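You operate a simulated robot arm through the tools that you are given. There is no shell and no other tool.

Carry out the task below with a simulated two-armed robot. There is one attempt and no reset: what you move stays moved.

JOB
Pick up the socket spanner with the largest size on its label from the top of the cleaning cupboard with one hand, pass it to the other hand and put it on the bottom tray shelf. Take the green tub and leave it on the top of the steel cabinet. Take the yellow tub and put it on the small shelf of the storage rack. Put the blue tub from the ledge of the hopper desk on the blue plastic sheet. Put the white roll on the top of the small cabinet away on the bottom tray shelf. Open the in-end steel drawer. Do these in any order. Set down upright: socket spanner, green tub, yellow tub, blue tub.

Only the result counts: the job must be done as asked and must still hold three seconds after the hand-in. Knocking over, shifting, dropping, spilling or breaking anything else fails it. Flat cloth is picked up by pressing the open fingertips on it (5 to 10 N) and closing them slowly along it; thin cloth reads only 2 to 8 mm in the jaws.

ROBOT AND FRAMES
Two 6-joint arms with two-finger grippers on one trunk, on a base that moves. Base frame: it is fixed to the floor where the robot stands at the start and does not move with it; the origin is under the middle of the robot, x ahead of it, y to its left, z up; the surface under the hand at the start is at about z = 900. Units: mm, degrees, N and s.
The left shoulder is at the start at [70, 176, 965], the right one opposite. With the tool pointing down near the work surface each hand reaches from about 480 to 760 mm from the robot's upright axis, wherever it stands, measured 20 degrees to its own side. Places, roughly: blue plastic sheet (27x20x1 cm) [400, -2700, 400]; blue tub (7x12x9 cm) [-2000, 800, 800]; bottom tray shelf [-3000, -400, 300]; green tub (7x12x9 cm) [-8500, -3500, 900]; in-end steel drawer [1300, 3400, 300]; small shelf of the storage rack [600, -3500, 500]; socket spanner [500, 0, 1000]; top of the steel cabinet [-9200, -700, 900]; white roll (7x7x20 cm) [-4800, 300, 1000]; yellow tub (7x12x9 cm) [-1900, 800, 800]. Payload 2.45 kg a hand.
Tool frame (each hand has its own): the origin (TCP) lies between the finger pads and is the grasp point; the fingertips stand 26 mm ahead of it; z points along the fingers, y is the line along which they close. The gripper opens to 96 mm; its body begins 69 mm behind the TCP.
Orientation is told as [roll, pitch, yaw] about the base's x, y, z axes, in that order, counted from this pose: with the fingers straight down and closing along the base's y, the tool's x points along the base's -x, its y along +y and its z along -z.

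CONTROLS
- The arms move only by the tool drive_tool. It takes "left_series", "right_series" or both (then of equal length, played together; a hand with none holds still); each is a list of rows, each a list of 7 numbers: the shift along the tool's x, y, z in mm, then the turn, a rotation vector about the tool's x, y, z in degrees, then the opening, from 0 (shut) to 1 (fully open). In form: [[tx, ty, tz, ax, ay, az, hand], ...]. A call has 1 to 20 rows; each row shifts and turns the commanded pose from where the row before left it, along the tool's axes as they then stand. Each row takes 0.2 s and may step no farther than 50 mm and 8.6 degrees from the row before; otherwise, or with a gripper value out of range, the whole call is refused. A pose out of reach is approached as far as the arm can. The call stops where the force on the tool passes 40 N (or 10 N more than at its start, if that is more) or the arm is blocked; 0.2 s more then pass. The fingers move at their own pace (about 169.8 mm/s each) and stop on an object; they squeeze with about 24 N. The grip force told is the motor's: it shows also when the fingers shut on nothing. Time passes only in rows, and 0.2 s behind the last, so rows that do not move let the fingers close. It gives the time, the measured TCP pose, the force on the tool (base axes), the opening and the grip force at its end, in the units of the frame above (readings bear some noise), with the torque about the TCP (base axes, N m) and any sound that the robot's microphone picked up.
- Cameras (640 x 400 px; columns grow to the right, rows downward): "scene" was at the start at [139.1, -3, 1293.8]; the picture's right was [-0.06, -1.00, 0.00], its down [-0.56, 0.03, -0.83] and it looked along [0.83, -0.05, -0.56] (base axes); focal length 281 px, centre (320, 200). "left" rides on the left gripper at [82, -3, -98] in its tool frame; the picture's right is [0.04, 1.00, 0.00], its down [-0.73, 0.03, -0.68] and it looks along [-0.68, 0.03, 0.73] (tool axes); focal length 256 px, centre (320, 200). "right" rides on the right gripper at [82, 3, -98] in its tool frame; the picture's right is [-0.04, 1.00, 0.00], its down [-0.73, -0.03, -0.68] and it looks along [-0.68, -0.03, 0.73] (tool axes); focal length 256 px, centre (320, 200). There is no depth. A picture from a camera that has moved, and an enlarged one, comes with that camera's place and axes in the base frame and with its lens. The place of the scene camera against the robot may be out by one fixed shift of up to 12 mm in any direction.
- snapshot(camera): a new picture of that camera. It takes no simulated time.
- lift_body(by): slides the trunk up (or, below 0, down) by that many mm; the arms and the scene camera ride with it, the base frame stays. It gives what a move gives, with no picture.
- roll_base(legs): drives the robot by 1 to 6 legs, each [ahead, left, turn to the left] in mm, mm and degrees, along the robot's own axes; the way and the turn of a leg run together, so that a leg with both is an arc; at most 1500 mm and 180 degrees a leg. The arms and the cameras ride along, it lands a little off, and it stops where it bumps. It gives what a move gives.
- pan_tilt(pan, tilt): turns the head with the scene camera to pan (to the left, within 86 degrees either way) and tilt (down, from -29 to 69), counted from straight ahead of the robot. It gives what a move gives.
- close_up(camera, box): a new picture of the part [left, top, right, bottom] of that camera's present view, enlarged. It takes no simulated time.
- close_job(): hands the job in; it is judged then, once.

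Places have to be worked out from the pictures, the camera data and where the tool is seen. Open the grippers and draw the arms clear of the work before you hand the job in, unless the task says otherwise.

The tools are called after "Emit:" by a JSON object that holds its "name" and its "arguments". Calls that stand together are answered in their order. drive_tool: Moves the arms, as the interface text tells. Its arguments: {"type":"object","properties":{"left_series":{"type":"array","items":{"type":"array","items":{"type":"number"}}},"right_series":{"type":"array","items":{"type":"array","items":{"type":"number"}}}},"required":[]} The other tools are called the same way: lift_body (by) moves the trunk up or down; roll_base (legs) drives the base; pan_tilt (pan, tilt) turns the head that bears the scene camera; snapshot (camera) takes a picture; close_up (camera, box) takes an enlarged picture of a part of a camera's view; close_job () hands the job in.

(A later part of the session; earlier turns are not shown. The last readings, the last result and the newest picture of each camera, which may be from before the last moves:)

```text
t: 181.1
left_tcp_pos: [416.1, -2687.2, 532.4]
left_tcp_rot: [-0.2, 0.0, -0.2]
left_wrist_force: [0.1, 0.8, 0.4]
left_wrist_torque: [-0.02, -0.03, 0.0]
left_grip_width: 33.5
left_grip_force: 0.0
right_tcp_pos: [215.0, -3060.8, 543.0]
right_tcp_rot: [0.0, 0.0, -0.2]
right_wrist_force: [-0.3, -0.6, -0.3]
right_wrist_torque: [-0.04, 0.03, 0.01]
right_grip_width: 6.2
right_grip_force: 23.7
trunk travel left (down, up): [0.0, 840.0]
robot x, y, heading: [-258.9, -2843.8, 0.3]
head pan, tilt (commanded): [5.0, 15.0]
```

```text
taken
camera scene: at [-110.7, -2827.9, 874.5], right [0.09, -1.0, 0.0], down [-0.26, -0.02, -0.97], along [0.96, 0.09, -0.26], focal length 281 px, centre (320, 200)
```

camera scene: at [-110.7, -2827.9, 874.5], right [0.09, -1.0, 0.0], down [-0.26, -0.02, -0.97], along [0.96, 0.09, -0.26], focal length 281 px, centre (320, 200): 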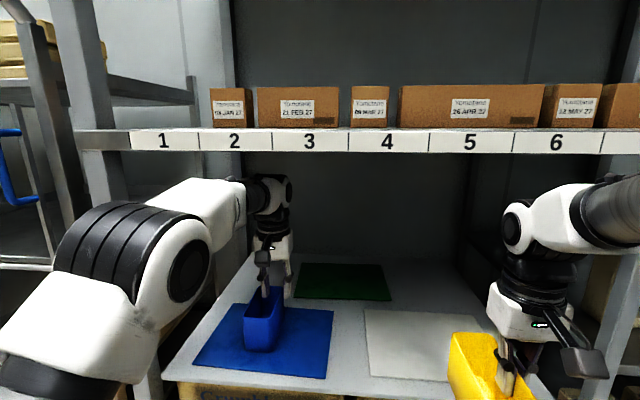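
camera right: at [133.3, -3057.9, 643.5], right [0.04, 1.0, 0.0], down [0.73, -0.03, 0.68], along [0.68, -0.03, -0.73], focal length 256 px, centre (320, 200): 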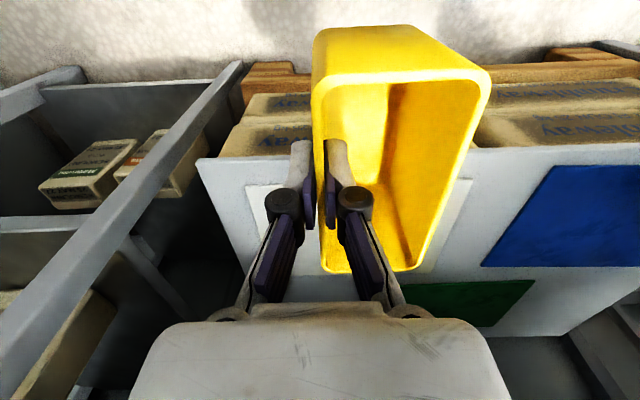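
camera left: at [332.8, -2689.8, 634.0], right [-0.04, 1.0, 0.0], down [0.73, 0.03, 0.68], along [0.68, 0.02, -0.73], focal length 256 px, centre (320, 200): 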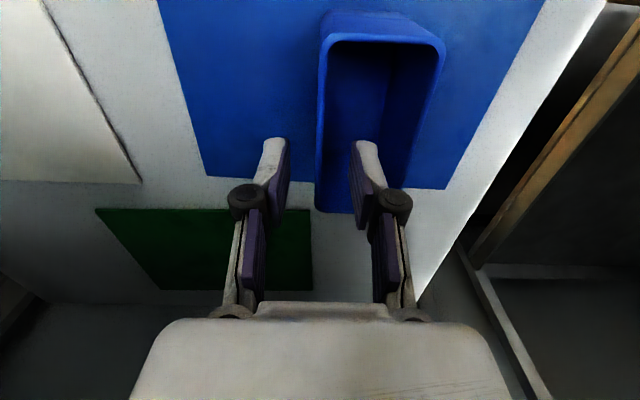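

The blue tub stands upright on the sheet. I raise the hand another 8 mm and draw it back out from under the shelf.

Emit:
{"name": "drive_tool", "arguments": {"left_series": [[0, 0, -8, 0, 0, 0, 0.35], [35, 0, 0, 0, 0, 0, 0.35], [40, 0, 0, 0, 0, 0, 0.35], [40, 0, 0, 0, 0, 0, 0.35], [40, 0, 0, 0, 0, 0, 0.35], [0, 0, 0, 0, 0, 0, 0.35]]}}

Emit:
{"name": "roll_base", "arguments": {"legs": [[-350, 0, 0]]}}

Emit:
{"name": "pan_tilt", "arguments": {"pan": -25, "tilt": 15}}

Emit:
{"name": "snapshot", "arguments": {"camera": "scene"}}

Emit:
{"name": "snapshot", "arguments": {"camera": "right"}}

```text
t: 182.5
left_tcp_pos: [259.2, -2687.5, 541.7]
left_tcp_rot: [-0.2, -0.1, -0.2]
left_wrist_force: [0.5, 0.2, 1.0]
left_wrist_torque: [0.0, 0.01, 0.0]
left_grip_width: 33.6
left_grip_force: 0.0
right_tcp_pos: [214.1, -3060.4, 543.8]
right_tcp_rot: [-0.2, 0.1, -0.3]
right_wrist_force: [-0.1, 0.2, -0.4]
right_wrist_torque: [-0.06, 0.0, 0.02]
right_grip_width: 5.9
right_grip_force: 24.3
trunk travel left (down, up): [0.0, 840.0]
robot x, y, heading: [-256.4, -2841.0, 0.0]
head pan, tilt (commanded): [5.0, 15.0]
```

```text
t: 184.8
left_tcp_pos: [-92.3, -2688.7, 541.4]
left_tcp_rot: [-0.1, 0.1, -0.4]
left_wrist_force: [0.4, 0.2, -0.2]
left_wrist_torque: [0.02, 0.05, 0.02]
left_grip_width: 33.5
left_grip_force: 0.0
right_tcp_pos: [-137.3, -3062.0, 543.9]
right_tcp_rot: [-0.1, 0.0, -0.4]
right_wrist_force: [1.0, -0.6, -0.8]
right_wrist_torque: [-0.04, 0.01, -0.02]
right_grip_width: 5.8
right_grip_force: 24.0
trunk travel left (down, up): [0.0, 840.0]
robot x, y, heading: [-603.5, -2840.3, -0.0]
head pan, tilt (commanded): [5.0, 15.0]
```

```text
t: 185.8
left_tcp_pos: [-91.3, -2689.3, 543.2]
left_tcp_rot: [-0.2, 0.0, -0.4]
left_wrist_force: [0.0, -0.2, -0.2]
left_wrist_torque: [0.01, 0.0, 0.0]
left_grip_width: 33.7
left_grip_force: 0.1
right_tcp_pos: [-136.9, -3061.8, 543.1]
right_tcp_rot: [-0.2, -0.1, -0.4]
right_wrist_force: [-0.2, 0.2, -1.2]
right_wrist_torque: [-0.04, 0.0, -0.02]
right_grip_width: 6.1
right_grip_force: 24.0
trunk travel left (down, up): [0.0, 840.0]
robot x, y, heading: [-605.6, -2837.9, -0.3]
head pan, tilt (commanded): [-25.0, 15.0]
```

```text
taken
camera scene: at [-470.0, -2875.7, 874.5], right [-0.42, -0.91, 0.0], down [-0.23, 0.11, -0.97], along [0.88, -0.41, -0.26], focal length 281 px, centre (320, 200)
```

scene: 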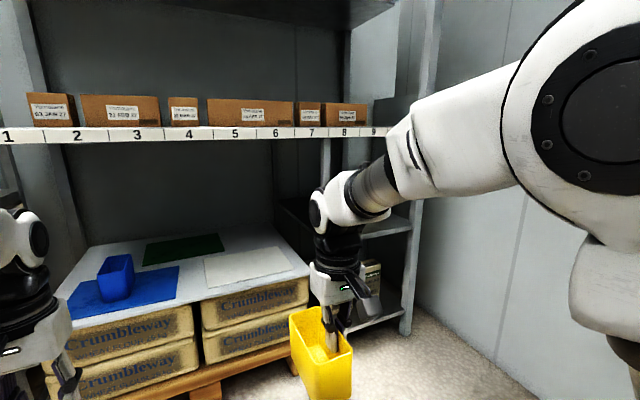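

```text
taken
camera right: at [-218.2, -3058.8, 643.5], right [0.05, 1.0, 0.0], down [0.73, -0.03, 0.68], along [0.68, -0.03, -0.73], focal length 256 px, centre (320, 200)
```

right: 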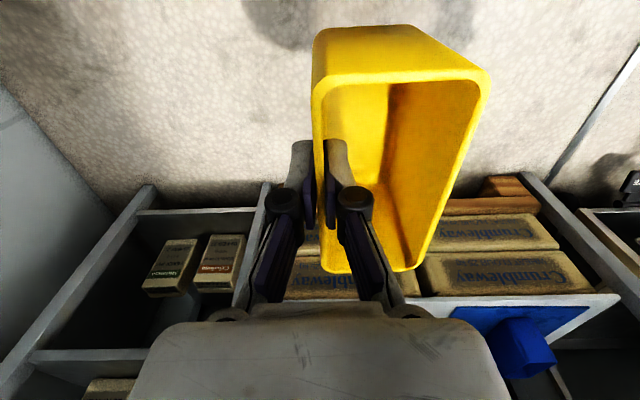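

The blue tub is done. On the small shelf (about z 482, with the numbered shelf at 834 above it) a hand coming from straight above would not fit, so I will set the yellow tub briefly on the bare centre of the white sheet and re-grip it from the front at a slant. I drive back in with the right hand at the proper height.

Emit:
{"name": "drive_tool", "arguments": {"right_series": [[0, 0, 19, 0, 0, 0, 0], [0, 0, 19, 0, 0, 0, 0], [0, 0, 0, 0, 0, 0, 0]]}}

Emit:
{"name": "roll_base", "arguments": {"legs": [[345, 0, 0]]}}

Emit:
{"name": "snapshot", "arguments": {"camera": "right"}}

Emit:
{"name": "pan_tilt", "arguments": {"pan": -15, "tilt": 20}}

Emit:
{"name": "snapshot", "arguments": {"camera": "scene"}}

```text
t: 186.6
left_tcp_pos: [-93.4, -2689.4, 542.0]
left_tcp_rot: [-0.2, 0.0, -0.3]
left_wrist_force: [-0.7, 0.9, -0.1]
left_wrist_torque: [-0.01, -0.02, 0.0]
left_grip_width: 33.7
left_grip_force: 0.1
right_tcp_pos: [-138.1, -3062.2, 504.5]
right_tcp_rot: [-0.1, 0.2, -0.3]
right_wrist_force: [0.1, -0.3, -1.4]
right_wrist_torque: [-0.03, 0.01, 0.0]
right_grip_width: 5.7
right_grip_force: 24.0
trunk travel left (down, up): [0.0, 840.0]
robot x, y, heading: [-605.8, -2836.9, -0.2]
head pan, tilt (commanded): [-25.0, 15.0]
```

```text
t: 188.8
left_tcp_pos: [254.3, -2692.3, 542.0]
left_tcp_rot: [-0.2, 0.0, -0.5]
left_wrist_force: [-0.6, 0.6, 0.1]
left_wrist_torque: [-0.01, -0.02, 0.01]
left_grip_width: 33.6
left_grip_force: 0.2
right_tcp_pos: [208.6, -3064.2, 503.9]
right_tcp_rot: [-0.2, 0.0, -0.6]
right_wrist_force: [0.2, 0.5, -0.4]
right_wrist_torque: [-0.02, 0.02, -0.04]
right_grip_width: 5.8
right_grip_force: 24.3
trunk travel left (down, up): [0.0, 840.0]
robot x, y, heading: [-259.8, -2839.3, -0.5]
head pan, tilt (commanded): [-25.0, 15.0]
```

```text
taken
camera right: at [126.4, -3061.5, 605.0], right [0.05, 1.0, 0.0], down [0.73, -0.04, 0.68], along [0.68, -0.04, -0.73], focal length 256 px, centre (320, 200)
```

right: 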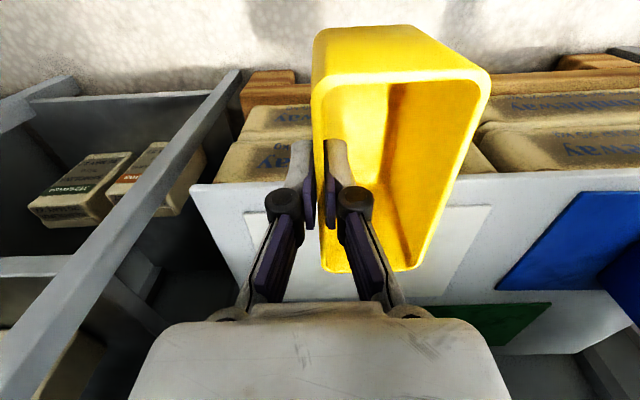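

```text
t: 189.5
left_tcp_pos: [253.9, -2691.0, 542.5]
left_tcp_rot: [-0.2, 0.0, -0.6]
left_wrist_force: [-0.3, 0.6, -0.9]
left_wrist_torque: [-0.02, 0.01, 0.0]
left_grip_width: 33.7
left_grip_force: 0.1
right_tcp_pos: [207.7, -3064.6, 505.5]
right_tcp_rot: [-0.1, 0.1, -0.5]
right_wrist_force: [0.6, 0.8, -0.5]
right_wrist_torque: [-0.05, -0.02, 0.0]
right_grip_width: 5.9
right_grip_force: 24.2
trunk travel left (down, up): [0.0, 840.0]
robot x, y, heading: [-260.5, -2840.8, -0.4]
head pan, tilt (commanded): [-15.0, 20.0]
```

```text
taken
camera scene: at [-119.1, -2862.0, 866.4], right [-0.26, -0.96, 0.0], down [-0.33, 0.09, -0.94], along [0.91, -0.25, -0.34], focal length 281 px, centre (320, 200)
```

scene: 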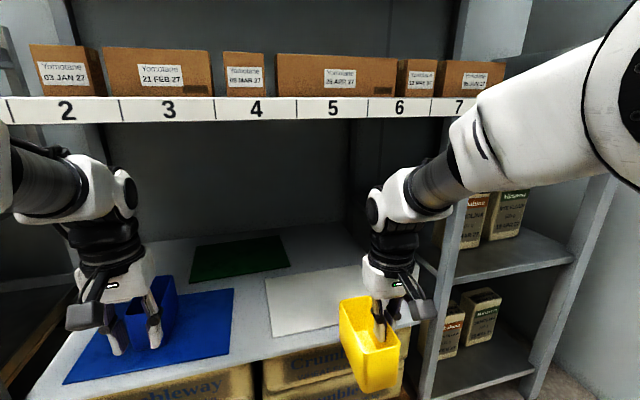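

The white sheet spans about y −3162 to −2881 from x ≈ 333, so the tub will land in its middle. I extend the right hand 205 mm forward and begin lowering.

Emit:
{"name": "drive_tool", "arguments": {"right_series": [[-40, 0, 0, 0, 0, 0, 0], [-42, 0, 0, 0, 0, 0, 0], [-42, 0, 0, 0, 0, 0, 0], [-42, 0, 0, 0, 0, 0, 0], [-40, 0, 0, 0, 0, 0, 0], [0, 0, 0, 0, 0, 0, 0], [0, 0, 10, 0, 0, 0, 0], [0, 0, 8, 0, 0, 0, 0], [0, 0, 0, 0, 0, 0, 0]]}}

Emit:
{"name": "snapshot", "arguments": {"camera": "scene"}}

Emit:
{"name": "snapshot", "arguments": {"camera": "right"}}

```text
t: 191.5
left_tcp_pos: [254.5, -2692.1, 541.1]
left_tcp_rot: [-0.3, 0.1, -0.5]
left_wrist_force: [-0.3, 0.0, -0.1]
left_wrist_torque: [-0.01, 0.02, -0.01]
left_grip_width: 33.4
left_grip_force: 0.1
right_tcp_pos: [414.0, -3068.2, 485.7]
right_tcp_rot: [-0.1, 0.1, -0.5]
right_wrist_force: [-0.6, -0.5, -1.0]
right_wrist_torque: [-0.03, 0.02, 0.03]
right_grip_width: 6.1
right_grip_force: 24.1
trunk travel left (down, up): [0.0, 840.0]
robot x, y, heading: [-257.8, -2838.8, -0.3]
head pan, tilt (commanded): [-15.0, 20.0]
```

```text
taken
camera scene: at [-119.0, -2861.9, 866.4], right [-0.26, -0.96, 0.0], down [-0.33, 0.09, -0.94], along [0.91, -0.25, -0.34], focal length 281 px, centre (320, 200)
```

scene: 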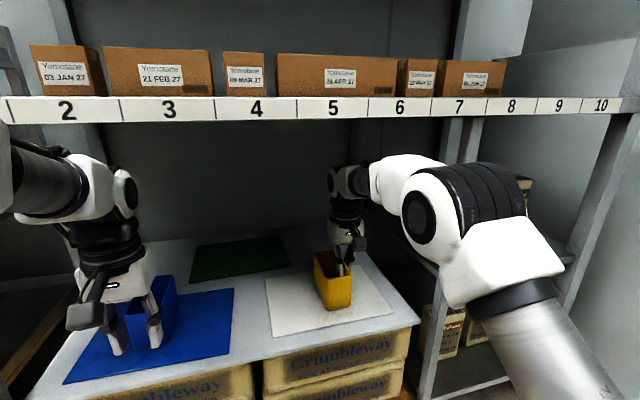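

```text
taken
camera right: at [332.9, -3064.8, 585.8], right [0.05, 1.0, 0.0], down [0.73, -0.04, 0.68], along [0.68, -0.04, -0.73], focal length 256 px, centre (320, 200)
```

right: 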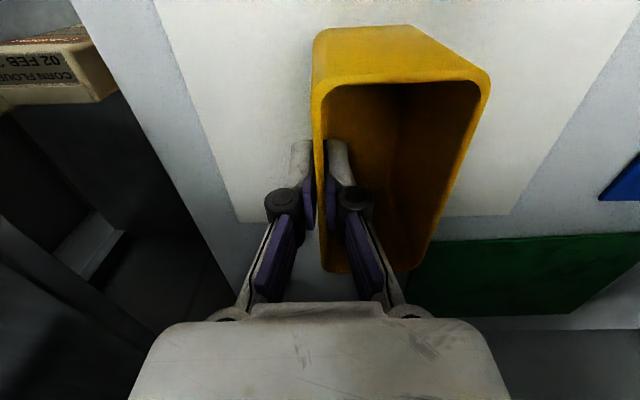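

The yellow tub is over the middle of the white sheet at TCP z ≈ 486. I lower in small steps to contact.

Emit:
{"name": "drive_tool", "arguments": {"right_series": [[0, 0, 3, 0, 0, 0, 0], [0, 0, 0, 0, 0, 0, 0]]}}

Emit:
{"name": "drive_tool", "arguments": {"right_series": [[0, 0, 3, 0, 0, 0, 0], [0, 0, 0, 0, 0, 0, 0]]}}

Emit:
{"name": "drive_tool", "arguments": {"right_series": [[0, 0, 2, 0, 0, 0, 0], [0, 0, 0, 0, 0, 0, 0]]}}

```text
t: 192.1
left_tcp_pos: [253.4, -2691.0, 542.7]
left_tcp_rot: [-0.2, 0.0, -0.5]
left_wrist_force: [-0.9, -0.1, -0.1]
left_wrist_torque: [0.0, 0.03, 0.0]
left_grip_width: 33.6
left_grip_force: 0.0
right_tcp_pos: [414.6, -3068.6, 483.0]
right_tcp_rot: [-0.2, 0.0, -0.5]
right_wrist_force: [0.5, 0.2, -1.2]
right_wrist_torque: [0.04, -0.04, 0.0]
right_grip_width: 6.1
right_grip_force: 23.9
trunk travel left (down, up): [0.0, 840.0]
robot x, y, heading: [-260.3, -2839.0, -0.0]
head pan, tilt (commanded): [-15.0, 20.0]
```

```text
t: 192.7
left_tcp_pos: [253.9, -2691.2, 541.4]
left_tcp_rot: [-0.2, -0.1, -0.6]
left_wrist_force: [-0.7, -0.2, -0.2]
left_wrist_torque: [0.01, -0.03, -0.01]
left_grip_width: 33.5
left_grip_force: 0.1
right_tcp_pos: [413.4, -3068.2, 481.6]
right_tcp_rot: [-0.2, 0.0, -0.6]
right_wrist_force: [2.1, -2.8, 8.1]
right_wrist_torque: [-0.05, 0.2, 0.04]
right_grip_width: 5.9
right_grip_force: 24.3
trunk travel left (down, up): [0.0, 840.0]
robot x, y, heading: [-261.1, -2837.4, -0.3]
head pan, tilt (commanded): [-15.0, 20.0]
```

```text
t: 193.3
left_tcp_pos: [253.5, -2691.5, 543.5]
left_tcp_rot: [-0.2, -0.1, -0.6]
left_wrist_force: [-0.5, 0.0, 0.5]
left_wrist_torque: [-0.01, 0.01, -0.01]
left_grip_width: 33.8
left_grip_force: 0.1
right_tcp_pos: [413.4, -3067.9, 481.2]
right_tcp_rot: [-0.2, -0.2, -0.6]
right_wrist_force: [4.8, -5.0, 19.9]
right_wrist_torque: [-0.1, 0.26, 0.06]
right_grip_width: 6.0
right_grip_force: 24.0
trunk travel left (down, up): [0.0, 840.0]
robot x, y, heading: [-258.7, -2833.7, -0.3]
head pan, tilt (commanded): [-15.0, 20.0]
```

Contact is firm (about 20 N), so I ease up 2 mm, open the fingers and lift them out of the tub.

Emit:
{"name": "drive_tool", "arguments": {"right_series": [[0, 0, -2, 0, 0, 0, 0], [0, 0, 0, 0, 0, 0, 0], [0, 0, 0, 0, 0, 0, 0.15], [0, 0, 0, 0, 0, 0, 0.35], [0, 0, 0, 0, 0, 0, 0.35], [0, 0, -15, 0, 0, 0, 0.35], [0, 0, -20, 0, 0, 0, 0.35], [0, 0, -22, 0, 0, 0, 0.35], [0, 0, 0, 0, 0, 0, 0.35]]}}

Emit:
{"name": "drive_tool", "arguments": {"right_series": [[40, 0, 0, 0, 0, 0, 0.35], [40, 0, 0, 0, 0, 0, 0.35], [40, 0, 0, 0, 0, 0, 0.35], [40, 0, 0, 0, 0, 0, 0.35], [0, 0, 0, 0, 0, 0, 0.35]]}}

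Emit:
{"name": "snapshot", "arguments": {"camera": "scene"}}

Emit:
{"name": "snapshot", "arguments": {"camera": "right"}}

```text
t: 195.3
left_tcp_pos: [253.5, -2690.7, 542.4]
left_tcp_rot: [-0.2, 0.0, -0.7]
left_wrist_force: [0.7, 0.1, -0.2]
left_wrist_torque: [0.02, 0.0, -0.03]
left_grip_width: 33.8
left_grip_force: 0.1
right_tcp_pos: [411.1, -3066.5, 537.6]
right_tcp_rot: [-0.2, 0.0, -0.6]
right_wrist_force: [-0.1, -0.8, -0.2]
right_wrist_torque: [0.02, 0.01, 0.02]
right_grip_width: 33.4
right_grip_force: 0.2
trunk travel left (down, up): [0.0, 840.0]
robot x, y, heading: [-259.4, -2840.0, -0.3]
head pan, tilt (commanded): [-15.0, 20.0]
```

```text
t: 196.5
left_tcp_pos: [254.0, -2691.6, 542.9]
left_tcp_rot: [-0.3, 0.0, -0.6]
left_wrist_force: [-0.6, 0.5, 0.4]
left_wrist_torque: [-0.02, 0.01, 0.02]
left_grip_width: 33.4
left_grip_force: 0.2
right_tcp_pos: [253.8, -3066.3, 537.6]
right_tcp_rot: [-0.1, 0.0, -0.6]
right_wrist_force: [-0.3, -0.1, -0.4]
right_wrist_torque: [0.01, -0.03, -0.01]
right_grip_width: 33.6
right_grip_force: 0.2
trunk travel left (down, up): [0.0, 840.0]
robot x, y, heading: [-259.0, -2842.2, -0.4]
head pan, tilt (commanded): [-15.0, 20.0]
```

```text
taken
camera scene: at [-119.2, -2861.9, 866.4], right [-0.26, -0.96, 0.0], down [-0.33, 0.09, -0.94], along [0.91, -0.25, -0.34], focal length 281 px, centre (320, 200)
```

scene: 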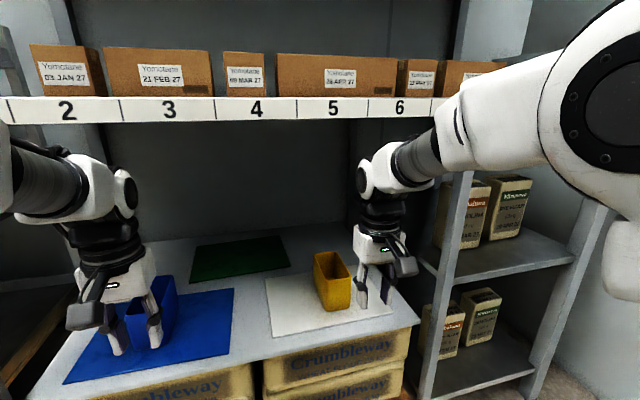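

```text
taken
camera right: at [171.5, -3062.3, 637.1], right [0.05, 1.0, 0.0], down [0.73, -0.04, 0.68], along [0.68, -0.04, -0.73], focal length 256 px, centre (320, 200)
```

right: 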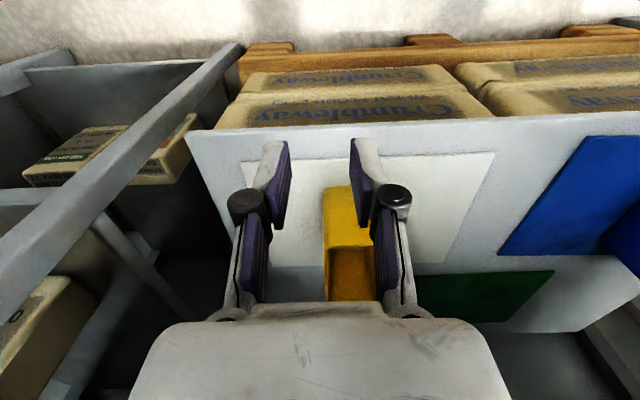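

The yellow tub stands upright on the white sheet. I back the base off 150 mm, extend the right hand and pitch it to about 50° so it points forward and down at the tub.

Emit:
{"name": "roll_base", "arguments": {"legs": [[-160, 0, 0.4]]}}

Emit:
{"name": "drive_tool", "arguments": {"right_series": [[-40, 8, 0, 0, 0, 0, 1], [-40, 8, 0, 0, 0, 0, 1], [-40, 8, 0, 0, 0, 0, 1], [-40, 8, 0, 0, 0, 0, 1], [0, 0, 0, 0, -8.3, 0, 1], [0, 0, 0, 0, -8.3, 0, 1], [0, 0, 0, 0, -8.3, 0, 1], [0, 0, 0, 0, -8.3, 0, 1], [0, 0, 0, 0, -8.4, 0, 1], [0, 0, 0, 0, -8.4, 0, 1], [0, 0, 0, 0, 0, 0, 1]]}}

Emit:
{"name": "snapshot", "arguments": {"camera": "right"}}

Emit:
{"name": "snapshot", "arguments": {"camera": "scene"}}

```text
t: 197.9
left_tcp_pos: [94.3, -2689.0, 542.8]
left_tcp_rot: [-0.2, 0.1, -0.2]
left_wrist_force: [-1.5, -1.2, -0.6]
left_wrist_torque: [0.0, -0.01, 0.03]
left_grip_width: 33.7
left_grip_force: 0.0
right_tcp_pos: [94.8, -3063.2, 537.9]
right_tcp_rot: [0.0, 0.1, -0.3]
right_wrist_force: [0.3, 0.3, 0.5]
right_wrist_torque: [0.01, -0.02, 0.01]
right_grip_width: 33.9
right_grip_force: 0.1
trunk travel left (down, up): [0.0, 840.0]
robot x, y, heading: [-421.8, -2843.7, 0.1]
head pan, tilt (commanded): [-15.0, 20.0]
```

```text
t: 200.3
left_tcp_pos: [94.4, -2688.6, 543.3]
left_tcp_rot: [-0.2, 0.0, -0.3]
left_wrist_force: [-0.1, -0.7, 1.1]
left_wrist_torque: [-0.01, -0.01, -0.02]
left_grip_width: 33.8
left_grip_force: 0.0
right_tcp_pos: [254.3, -3028.0, 536.9]
right_tcp_rot: [0.2, -48.5, 0.0]
right_wrist_force: [0.8, 0.3, 0.1]
right_wrist_torque: [0.01, 0.01, -0.02]
right_grip_width: 96.0
right_grip_force: 0.2
trunk travel left (down, up): [0.0, 840.0]
robot x, y, heading: [-420.0, -2835.1, 0.2]
head pan, tilt (commanded): [-15.0, 20.0]
```

```text
taken
camera right: at [127.2, -3026.8, 543.2], right [0.02, 1.0, 0.03], down [-0.02, -0.03, 1.0], along [1.0, -0.02, 0.02], focal length 256 px, centre (320, 200)
```

right: 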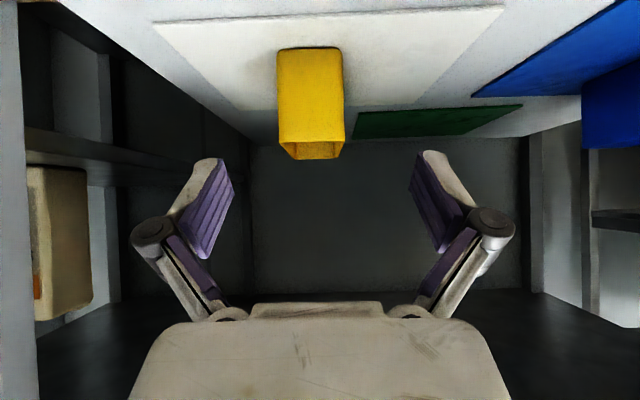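

```text
taken
camera scene: at [-279.2, -2860.8, 866.4], right [-0.26, -0.97, 0.0], down [-0.33, 0.09, -0.94], along [0.91, -0.24, -0.34], focal length 281 px, centre (320, 200)
```

scene: 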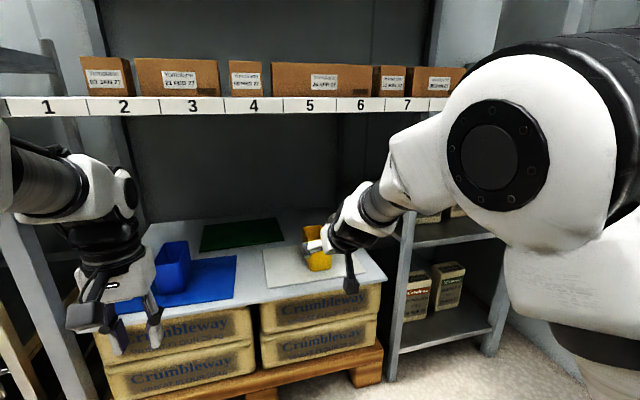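

The slanted right hand (pitch −48.5°) sees the tub front ahead, about 10 mm to its right. I lower it to z ≈ 450 and align it, then roll forward so the open fingers pass on either side of the tub.

Emit:
{"name": "drive_tool", "arguments": {"right_series": [[19.5, -3.7, 21.7, 0, 0, 0, 1], [19.5, -3.7, 21.7, 0, 0, 0, 1], [19.5, -3.7, 21.7, 0, 0, 0, 1], [0, 0, 0, 0, 0, 0, 1]]}}

Emit:
{"name": "snapshot", "arguments": {"camera": "right"}}

```text
t: 201.3
left_tcp_pos: [94.3, -2687.9, 542.8]
left_tcp_rot: [-0.2, 0.0, -0.2]
left_wrist_force: [-0.2, 0.3, 0.1]
left_wrist_torque: [0.01, -0.02, -0.03]
left_grip_width: 33.2
left_grip_force: 0.0
right_tcp_pos: [266.0, -3030.5, 484.0]
right_tcp_rot: [0.0, -49.8, -0.1]
right_wrist_force: [-0.8, 0.5, -0.2]
right_wrist_torque: [0.01, 0.02, 0.04]
right_grip_width: 96.2
right_grip_force: 0.0
right hand out of reach, approached as far as the arm can: row 1, 2
trunk travel left (down, up): [0.0, 840.0]
robot x, y, heading: [-421.0, -2841.1, 0.3]
head pan, tilt (commanded): [-15.0, 20.0]
```

```text
taken
camera right: at [137.1, -3028.3, 487.9], right [0.03, 1.0, 0.03], down [-0.04, -0.03, 1.0], along [1.0, -0.03, 0.04], focal length 256 px, centre (320, 200)
```

right: 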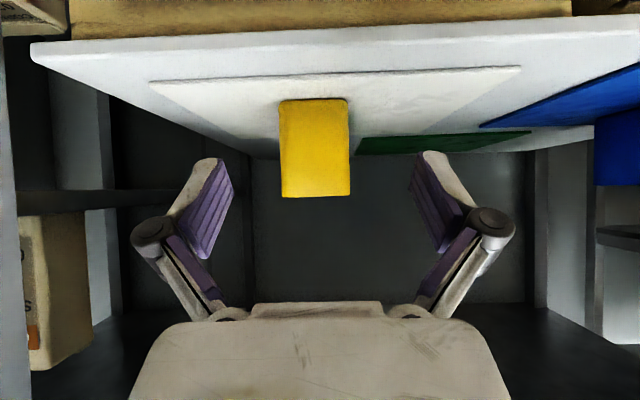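

The arm is again near its wrist limit when close in. I back the base off 100 mm and reach farther out while lowering.

Emit:
{"name": "roll_base", "arguments": {"legs": [[-100, 0, 0]]}}

Emit:
{"name": "drive_tool", "arguments": {"right_series": [[-15, -4, 25, 0, 0, 0, 1], [-15, -4, 25, 0, 0, 0, 1], [-15, 0, 25, 0, 0, 0, 1], [10, 0, 25, 0, 0, 0, 1], [20, 0, 15, 0, 0, 0, 1], [0, 0, 0, 0, 0, 0, 1]]}}

Emit:
{"name": "snapshot", "arguments": {"camera": "right"}}

```text
t: 202.5
left_tcp_pos: [-6.0, -2687.7, 541.8]
left_tcp_rot: [-0.2, -0.1, -0.1]
left_wrist_force: [0.0, 0.1, 0.2]
left_wrist_torque: [-0.01, 0.0, 0.02]
left_grip_width: 33.4
left_grip_force: 0.0
right_tcp_pos: [164.0, -3030.8, 486.5]
right_tcp_rot: [0.0, -49.7, -0.1]
right_wrist_force: [-0.1, -1.0, 0.3]
right_wrist_torque: [0.01, -0.01, -0.01]
right_grip_width: 95.9
right_grip_force: 0.1
trunk travel left (down, up): [0.0, 840.0]
robot x, y, heading: [-520.6, -2840.7, 0.2]
head pan, tilt (commanded): [-15.0, 20.0]
```

```text
t: 203.9
left_tcp_pos: [-7.0, -2688.0, 542.6]
left_tcp_rot: [-0.3, 0.0, -0.2]
left_wrist_force: [-0.7, 0.0, 0.0]
left_wrist_torque: [-0.02, 0.01, 0.02]
left_grip_width: 33.5
left_grip_force: 0.0
right_tcp_pos: [262.5, -3039.5, 432.7]
right_tcp_rot: [-0.2, -49.5, -0.1]
right_wrist_force: [0.3, -0.4, 0.0]
right_wrist_torque: [-0.05, 0.0, 0.0]
right_grip_width: 95.9
right_grip_force: 0.0
right hand out of reach, approached as far as the arm can: row 5
trunk travel left (down, up): [0.0, 840.0]
robot x, y, heading: [-520.6, -2838.5, 0.0]
head pan, tilt (commanded): [-15.0, 20.0]
```

```text
taken
camera right: at [135.9, -3036.1, 436.7], right [0.03, 1.0, 0.03], down [-0.04, -0.03, 1.0], along [1.0, -0.03, 0.04], focal length 256 px, centre (320, 200)
```

right: 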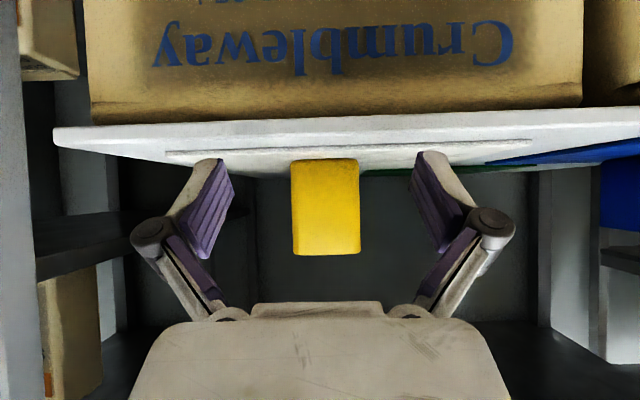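

The hand is now at z ≈ 433 and nearly in line. I raise it 15 mm to mid-height of the tub, shift 3 mm left, and roll the base 150 mm forward.

Emit:
{"name": "drive_tool", "arguments": {"right_series": [[-11.4, 3, -9.7, 0, 0, 0, 1], [0, 0, 0, 0, 0, 0, 1]]}}

Emit:
{"name": "roll_base", "arguments": {"legs": [[90, 0, 0]]}}

Emit:
{"name": "snapshot", "arguments": {"camera": "right"}}

Emit:
{"name": "snapshot", "arguments": {"camera": "scene"}}

```text
t: 204.5
left_tcp_pos: [-6.0, -2688.0, 541.7]
left_tcp_rot: [-0.2, 0.0, -0.2]
left_wrist_force: [0.8, -0.4, 0.4]
left_wrist_torque: [0.0, 0.03, -0.02]
left_grip_width: 33.3
left_grip_force: 0.0
right_tcp_pos: [263.9, -3037.6, 443.0]
right_tcp_rot: [-0.1, -49.8, -0.1]
right_wrist_force: [0.0, 0.1, -0.5]
right_wrist_torque: [0.02, 0.04, 0.01]
right_grip_width: 95.8
right_grip_force: 0.1
right hand out of reach, approached as far as the arm can: row 1
trunk travel left (down, up): [0.0, 840.0]
robot x, y, heading: [-521.2, -2838.1, -0.3]
head pan, tilt (commanded): [-15.0, 20.0]
```

```text
t: 205.6
left_tcp_pos: [85.2, -2687.1, 542.9]
left_tcp_rot: [-0.1, 0.0, -0.1]
left_wrist_force: [-0.2, -0.3, 0.9]
left_wrist_torque: [-0.03, 0.02, -0.02]
left_grip_width: 33.4
left_grip_force: 0.1
right_tcp_pos: [355.6, -3037.1, 442.9]
right_tcp_rot: [-0.2, -49.8, 0.0]
right_wrist_force: [0.1, -0.4, 0.6]
right_wrist_torque: [0.03, 0.02, -0.06]
right_grip_width: 96.0
right_grip_force: 0.0
trunk travel left (down, up): [0.0, 840.0]
robot x, y, heading: [-428.9, -2835.3, 0.3]
head pan, tilt (commanded): [-15.0, 20.0]
```

```text
taken
camera right: at [228.1, -3033.8, 445.4], right [0.03, 1.0, 0.03], down [-0.04, -0.03, 1.0], along [1.0, -0.03, 0.04], focal length 256 px, centre (320, 200)
```

right: 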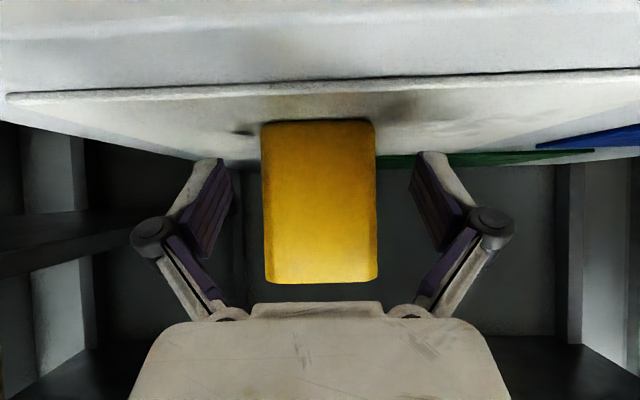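

```text
taken
camera scene: at [-287.2, -2860.5, 866.3], right [-0.26, -0.97, 0.0], down [-0.33, 0.09, -0.94], along [0.91, -0.24, -0.34], focal length 281 px, centre (320, 200)
```

scene: 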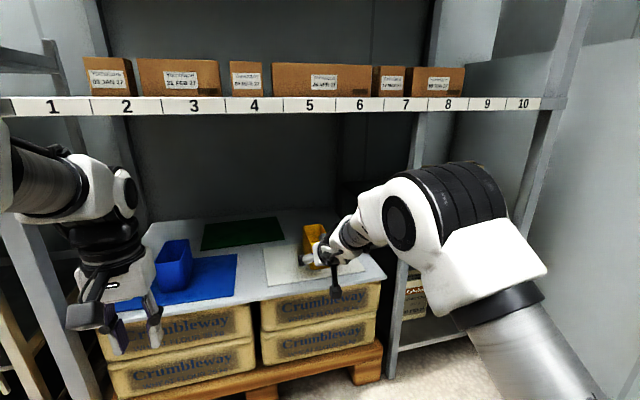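

The tub is centred between the open fingers, its front about x = 365. I roll 65 mm more so the pads reach its mid-depth, then check.

Emit:
{"name": "roll_base", "arguments": {"legs": [[62, 0, 0]]}}

Emit:
{"name": "snapshot", "arguments": {"camera": "right"}}

Emit:
{"name": "close_up", "arguments": {"camera": "scene", "box": [230, 180, 430, 320]}}

```text
t: 206.6
left_tcp_pos: [148.0, -2686.3, 541.9]
left_tcp_rot: [-0.2, 0.0, 0.0]
left_wrist_force: [-0.7, 0.0, 0.1]
left_wrist_torque: [-0.03, 0.01, 0.01]
left_grip_width: 33.6
left_grip_force: 0.0
right_tcp_pos: [418.8, -3035.8, 442.4]
right_tcp_rot: [-0.3, -49.8, 0.1]
right_wrist_force: [-0.8, -0.2, -0.3]
right_wrist_torque: [-0.01, 0.02, -0.02]
right_grip_width: 95.9
right_grip_force: 0.1
trunk travel left (down, up): [0.0, 840.0]
robot x, y, heading: [-363.5, -2834.7, 0.0]
head pan, tilt (commanded): [-15.0, 20.0]
```

```text
taken
camera right: at [291.7, -3032.6, 445.3], right [0.03, 1.0, 0.03], down [-0.04, -0.03, 1.0], along [1.0, -0.03, 0.04], focal length 256 px, centre (320, 200)
```

right: 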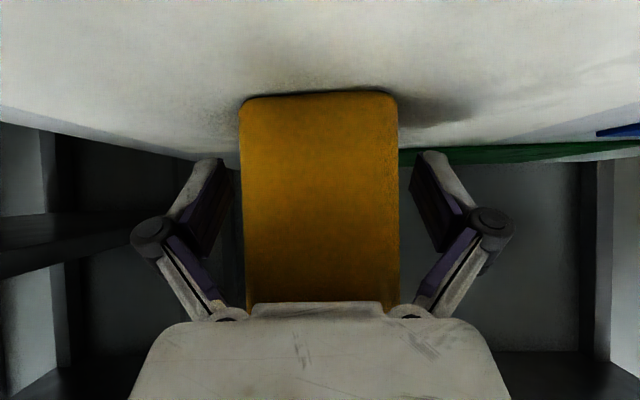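

```text
2.86 times, centred on (330, 250) of scene
camera zoom: at [-223.9, -2860.0, 866.3], right [-0.25, -0.97, 0.0], down [-0.33, 0.09, -0.94], along [0.91, -0.24, -0.34], focal length 802 px, centre (291, 57)
```

zoom: 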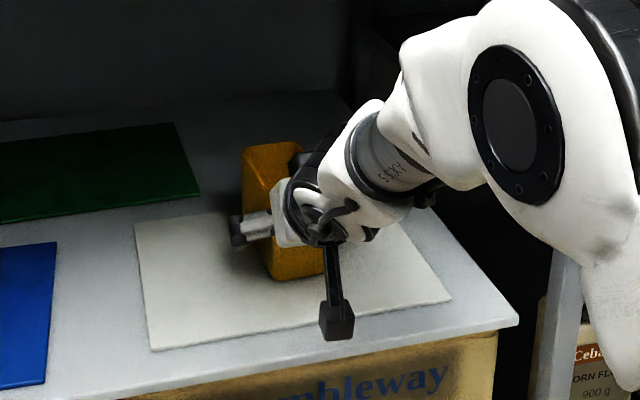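

The last view suggests the palm may be touching the tub's front rim. I zoom in to see exactly where the tub is now.

Emit:
{"name": "close_up", "arguments": {"camera": "right", "box": [200, 60, 440, 320]}}

Emit:
{"name": "close_up", "arguments": {"camera": "scene", "box": [270, 200, 370, 300]}}

Emit:
{"name": "snapshot", "arguments": {"camera": "left"}}

```text
1.54 times, centred on (320, 190) of right
camera zoom: at [291.7, -3032.6, 445.3], right [0.03, 1.0, 0.03], down [-0.04, -0.03, 1.0], along [1.0, -0.03, 0.04], focal length 394 px, centre (320, 215)
```

zoom: 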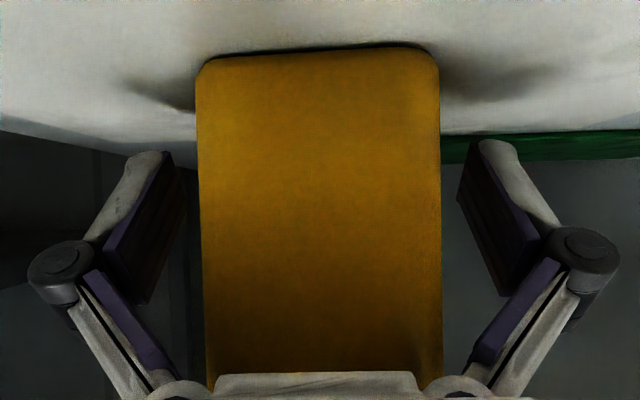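

```text
4.00 times, centred on (320, 250) of scene
camera zoom: at [-223.9, -2860.0, 866.3], right [-0.25, -0.97, 0.0], down [-0.33, 0.09, -0.94], along [0.91, -0.24, -0.34], focal length 1123 px, centre (320, 0)
```

zoom: 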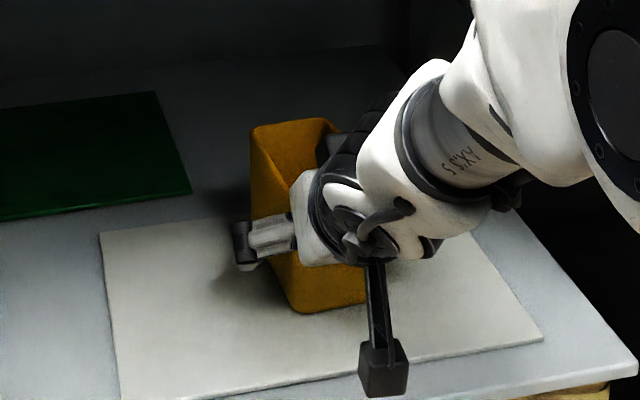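

```text
taken
camera left: at [65.9, -2687.9, 642.9], right [-0.04, 1.0, 0.0], down [0.73, 0.03, 0.68], along [0.68, 0.02, -0.73], focal length 256 px, centre (320, 200)
```

left: 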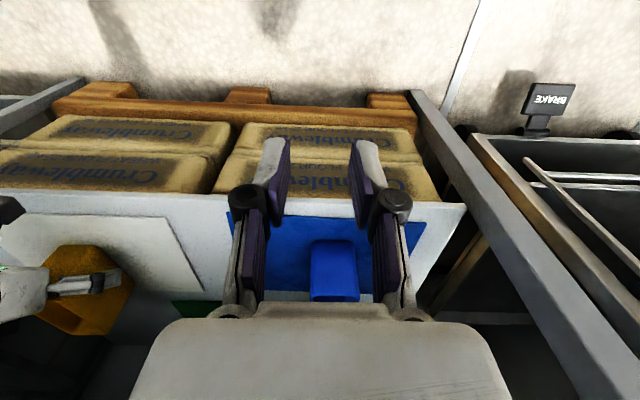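

The palm nudged the tub forward some 25 mm but it still stands squarely, centred between the fingers, and the white sheet has not moved. The pads are about 30 mm behind its front face, which is enough, so I close on both side walls.

Emit:
{"name": "drive_tool", "arguments": {"right_series": [[0, 0, 0, 0, 0, 0, 0.75], [0, 0, 0, 0, 0, 0, 0.5], [0, 0, 0, 0, 0, 0, 0], [0, 0, 0, 0, 0, 0, 0], [0, 0, 0, 0, 0, 0, 0]]}}

Emit:
{"name": "snapshot", "arguments": {"camera": "right"}}

```text
t: 207.8
left_tcp_pos: [147.8, -2686.4, 543.6]
left_tcp_rot: [-0.2, -0.1, 0.0]
left_wrist_force: [0.3, 0.3, -1.0]
left_wrist_torque: [0.05, 0.02, -0.01]
left_grip_width: 33.5
left_grip_force: 0.1
right_tcp_pos: [419.5, -3035.3, 443.4]
right_tcp_rot: [-0.3, -49.9, 0.1]
right_wrist_force: [0.7, 1.1, 5.0]
right_wrist_torque: [0.23, -0.33, 0.03]
right_grip_width: 61.4
right_grip_force: 24.1
trunk travel left (down, up): [0.0, 840.0]
robot x, y, heading: [-365.1, -2839.1, 0.4]
head pan, tilt (commanded): [-15.0, 20.0]
```

```text
taken
camera right: at [291.6, -3032.4, 446.2], right [0.03, 1.0, 0.03], down [-0.05, -0.03, 1.0], along [1.0, -0.03, 0.05], focal length 256 px, centre (320, 200)
```

right: 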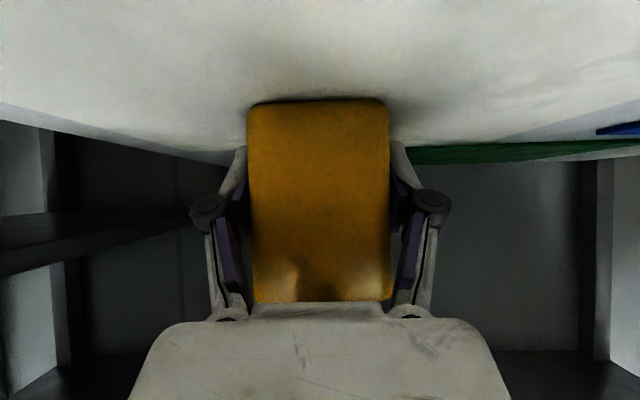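

The tub is held at 61.4 mm. I lift it with the trunk, 40 mm, and check that it hangs level.

Emit:
{"name": "lift_body", "arguments": {"by": 40}}

Emit:
{"name": "snapshot", "arguments": {"camera": "right"}}

Emit:
{"name": "close_up", "arguments": {"camera": "scene", "box": [230, 180, 430, 320]}}

```text
t: 208.6
left_tcp_pos: [147.6, -2686.2, 582.5]
left_tcp_rot: [-0.2, 0.0, 0.1]
left_wrist_force: [0.7, 0.9, -0.4]
left_wrist_torque: [-0.01, 0.0, -0.02]
left_grip_width: 33.5
left_grip_force: 0.1
right_tcp_pos: [419.2, -3035.2, 482.0]
right_tcp_rot: [-0.2, -49.7, 0.1]
right_wrist_force: [0.2, 0.6, -0.5]
right_wrist_torque: [-0.01, 0.06, 0.0]
right_grip_width: 61.2
right_grip_force: 24.2
trunk travel left (down, up): [-40.0, 800.0]
robot x, y, heading: [-366.4, -2839.1, 0.2]
head pan, tilt (commanded): [-15.0, 20.0]
```

```text
taken
camera right: at [291.7, -3032.7, 484.9], right [0.03, 1.0, 0.03], down [-0.04, -0.03, 1.0], along [1.0, -0.03, 0.04], focal length 256 px, centre (320, 200)
```

right: 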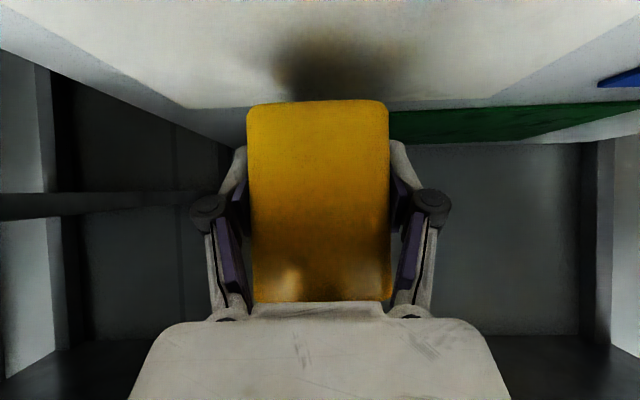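

```text
2.86 times, centred on (330, 250) of scene
camera zoom: at [-223.6, -2860.1, 906.3], right [-0.25, -0.97, 0.0], down [-0.33, 0.09, -0.94], along [0.91, -0.24, -0.34], focal length 802 px, centre (291, 57)
```

zoom: 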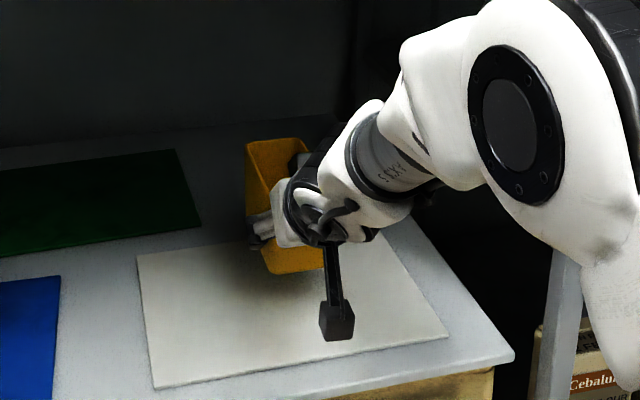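

The tub hangs level and the white sheet is where it was. I back out, raise the trunk to suit the small shelf, and move sideways in front of its bay to look at the free space.

Emit:
{"name": "roll_base", "arguments": {"legs": [[-380, 0, 0], [0, -420, 0]]}}

Emit:
{"name": "lift_body", "arguments": {"by": 75}}

Emit:
{"name": "pan_tilt", "arguments": {"pan": -5, "tilt": 20}}

Emit:
{"name": "snapshot", "arguments": {"camera": "scene"}}

Emit:
{"name": "snapshot", "arguments": {"camera": "left"}}

```text
t: 212.1
left_tcp_pos: [-209.8, -2772.7, 582.1]
left_tcp_rot: [-0.3, 0.1, 4.3]
left_wrist_force: [-0.5, -0.1, 0.4]
left_wrist_torque: [0.03, -0.03, 0.01]
left_grip_width: 33.5
left_grip_force: 0.2
right_tcp_pos: [87.7, -3101.2, 482.7]
right_tcp_rot: [-0.1, -49.8, 4.3]
right_wrist_force: [0.3, 0.0, 0.5]
right_wrist_torque: [0.03, 0.03, -0.02]
right_grip_width: 61.2
right_grip_force: 24.2
trunk travel left (down, up): [-40.0, 800.0]
robot x, y, heading: [-707.5, -2961.6, 4.4]
head pan, tilt (commanded): [-15.0, 20.0]
stopped in leg 2: the robot was blocked; the commanded pose is now the measured one
```

```text
t: 213.2
left_tcp_pos: [-209.4, -2773.1, 656.7]
left_tcp_rot: [-0.2, 0.0, 4.3]
left_wrist_force: [0.3, -0.1, -0.6]
left_wrist_torque: [0.0, -0.01, 0.01]
left_grip_width: 33.7
left_grip_force: 0.0
right_tcp_pos: [87.5, -3100.9, 556.8]
right_tcp_rot: [0.0, -49.8, 4.3]
right_wrist_force: [-0.2, -0.1, -0.4]
right_wrist_torque: [0.02, -0.01, 0.0]
right_grip_width: 61.1
right_grip_force: 24.0
trunk travel left (down, up): [-115.0, 725.0]
robot x, y, heading: [-710.7, -2962.7, 4.4]
head pan, tilt (commanded): [-15.0, 20.0]
```

```text
t: 213.9
left_tcp_pos: [-210.7, -2773.6, 657.3]
left_tcp_rot: [-0.2, -0.1, 4.2]
left_wrist_force: [-0.4, 0.9, 0.3]
left_wrist_torque: [-0.05, 0.02, 0.0]
left_grip_width: 33.8
left_grip_force: 0.0
right_tcp_pos: [86.8, -3101.3, 557.7]
right_tcp_rot: [-0.1, -49.8, 4.3]
right_wrist_force: [-0.1, 0.0, -1.8]
right_wrist_torque: [-0.02, 0.05, 0.0]
right_grip_width: 61.5
right_grip_force: 24.1
trunk travel left (down, up): [-115.0, 725.0]
robot x, y, heading: [-707.9, -2962.8, 4.7]
head pan, tilt (commanded): [-5.0, 20.0]
```

```text
taken
camera scene: at [-565.6, -2958.3, 981.3], right [-0.01, -1.0, 0.0], down [-0.34, 0.0, -0.94], along [0.94, -0.01, -0.34], focal length 281 px, centre (320, 200)
```

scene: 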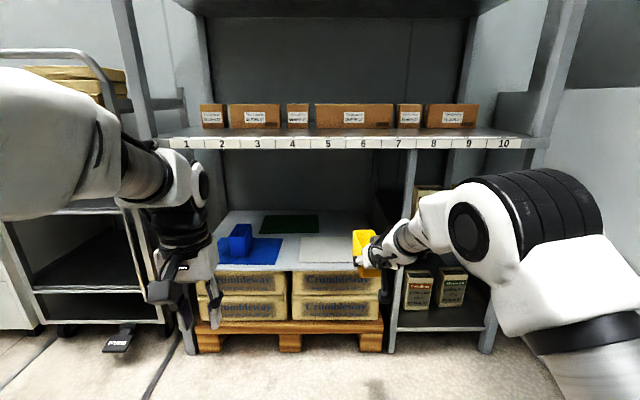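

```text
taken
camera left: at [-291.5, -2780.8, 758.1], right [-0.11, 0.99, 0.0], down [0.73, 0.09, 0.68], along [0.67, 0.08, -0.73], focal length 256 px, centre (320, 200)
```

left: 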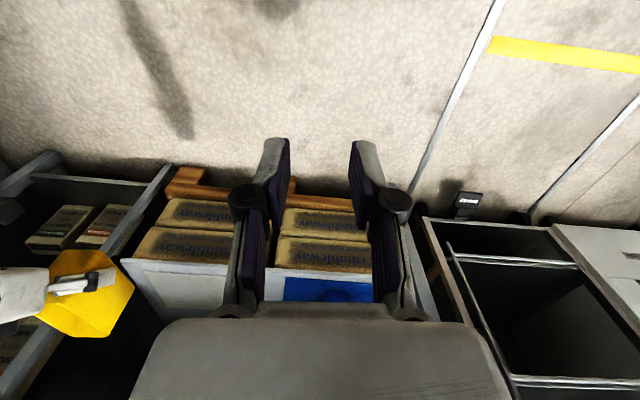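

The base was stopped by something on its right and turned 4°. I look to the right and behind to see what it touched.

Emit:
{"name": "pan_tilt", "arguments": {"pan": -86, "tilt": 40}}

Emit:
{"name": "snapshot", "arguments": {"camera": "scene"}}

Emit:
{"name": "pan_tilt", "arguments": {"pan": -50, "tilt": 40}}

Emit:
{"name": "snapshot", "arguments": {"camera": "scene"}}

```text
t: 215.5
left_tcp_pos: [-209.8, -2773.3, 656.9]
left_tcp_rot: [-0.1, 0.0, 4.3]
left_wrist_force: [-0.2, 0.3, -0.4]
left_wrist_torque: [-0.02, 0.01, 0.03]
left_grip_width: 33.4
left_grip_force: 0.1
right_tcp_pos: [86.0, -3099.9, 557.5]
right_tcp_rot: [-0.2, -49.7, 4.5]
right_wrist_force: [0.5, -0.4, -0.9]
right_wrist_torque: [-0.02, 0.04, -0.02]
right_grip_width: 61.2
right_grip_force: 24.3
trunk travel left (down, up): [-115.0, 725.0]
robot x, y, heading: [-708.8, -2962.9, 4.6]
head pan, tilt (commanded): [-85.9, 40.0]
```

```text
taken
camera scene: at [-645.9, -3041.6, 950.0], right [-0.99, -0.15, 0.0], down [-0.1, 0.64, -0.77], along [0.12, -0.76, -0.64], focal length 281 px, centre (320, 200)
```

scene: 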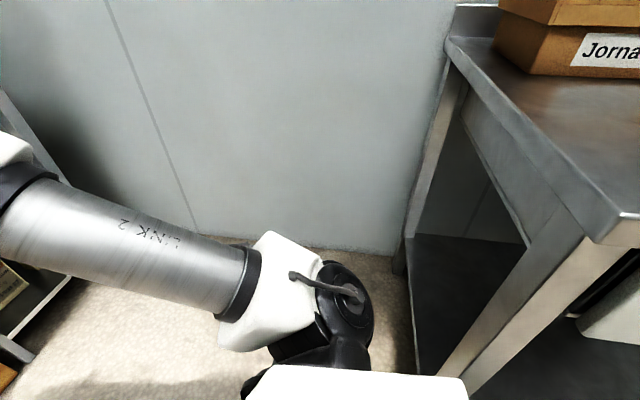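

```text
t: 216.5
left_tcp_pos: [-210.5, -2772.9, 657.7]
left_tcp_rot: [-0.2, 0.0, 4.3]
left_wrist_force: [-0.4, 0.3, -0.6]
left_wrist_torque: [0.02, -0.02, 0.02]
left_grip_width: 33.6
left_grip_force: 0.0
right_tcp_pos: [87.7, -3100.3, 558.0]
right_tcp_rot: [-0.1, -49.8, 4.3]
right_wrist_force: [0.0, -0.1, -1.1]
right_wrist_torque: [0.01, 0.07, -0.02]
right_grip_width: 61.4
right_grip_force: 23.6
trunk travel left (down, up): [-115.0, 725.0]
robot x, y, heading: [-712.5, -2962.5, 4.5]
head pan, tilt (commanded): [-50.0, 40.0]
```

```text
taken
camera scene: at [-599.2, -3018.1, 950.0], right [-0.71, -0.7, 0.0], down [-0.45, 0.46, -0.77], along [0.54, -0.55, -0.64], focal length 281 px, centre (320, 200)
```

scene: 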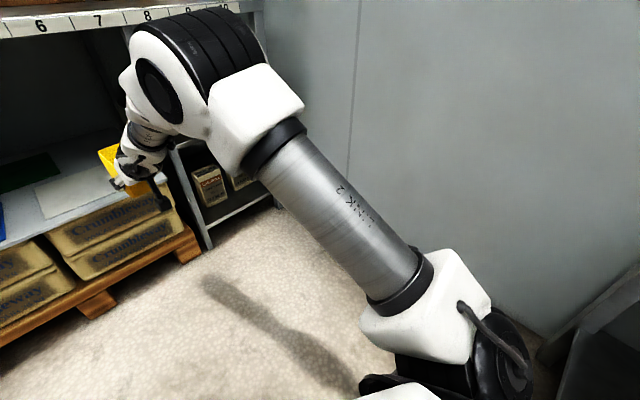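

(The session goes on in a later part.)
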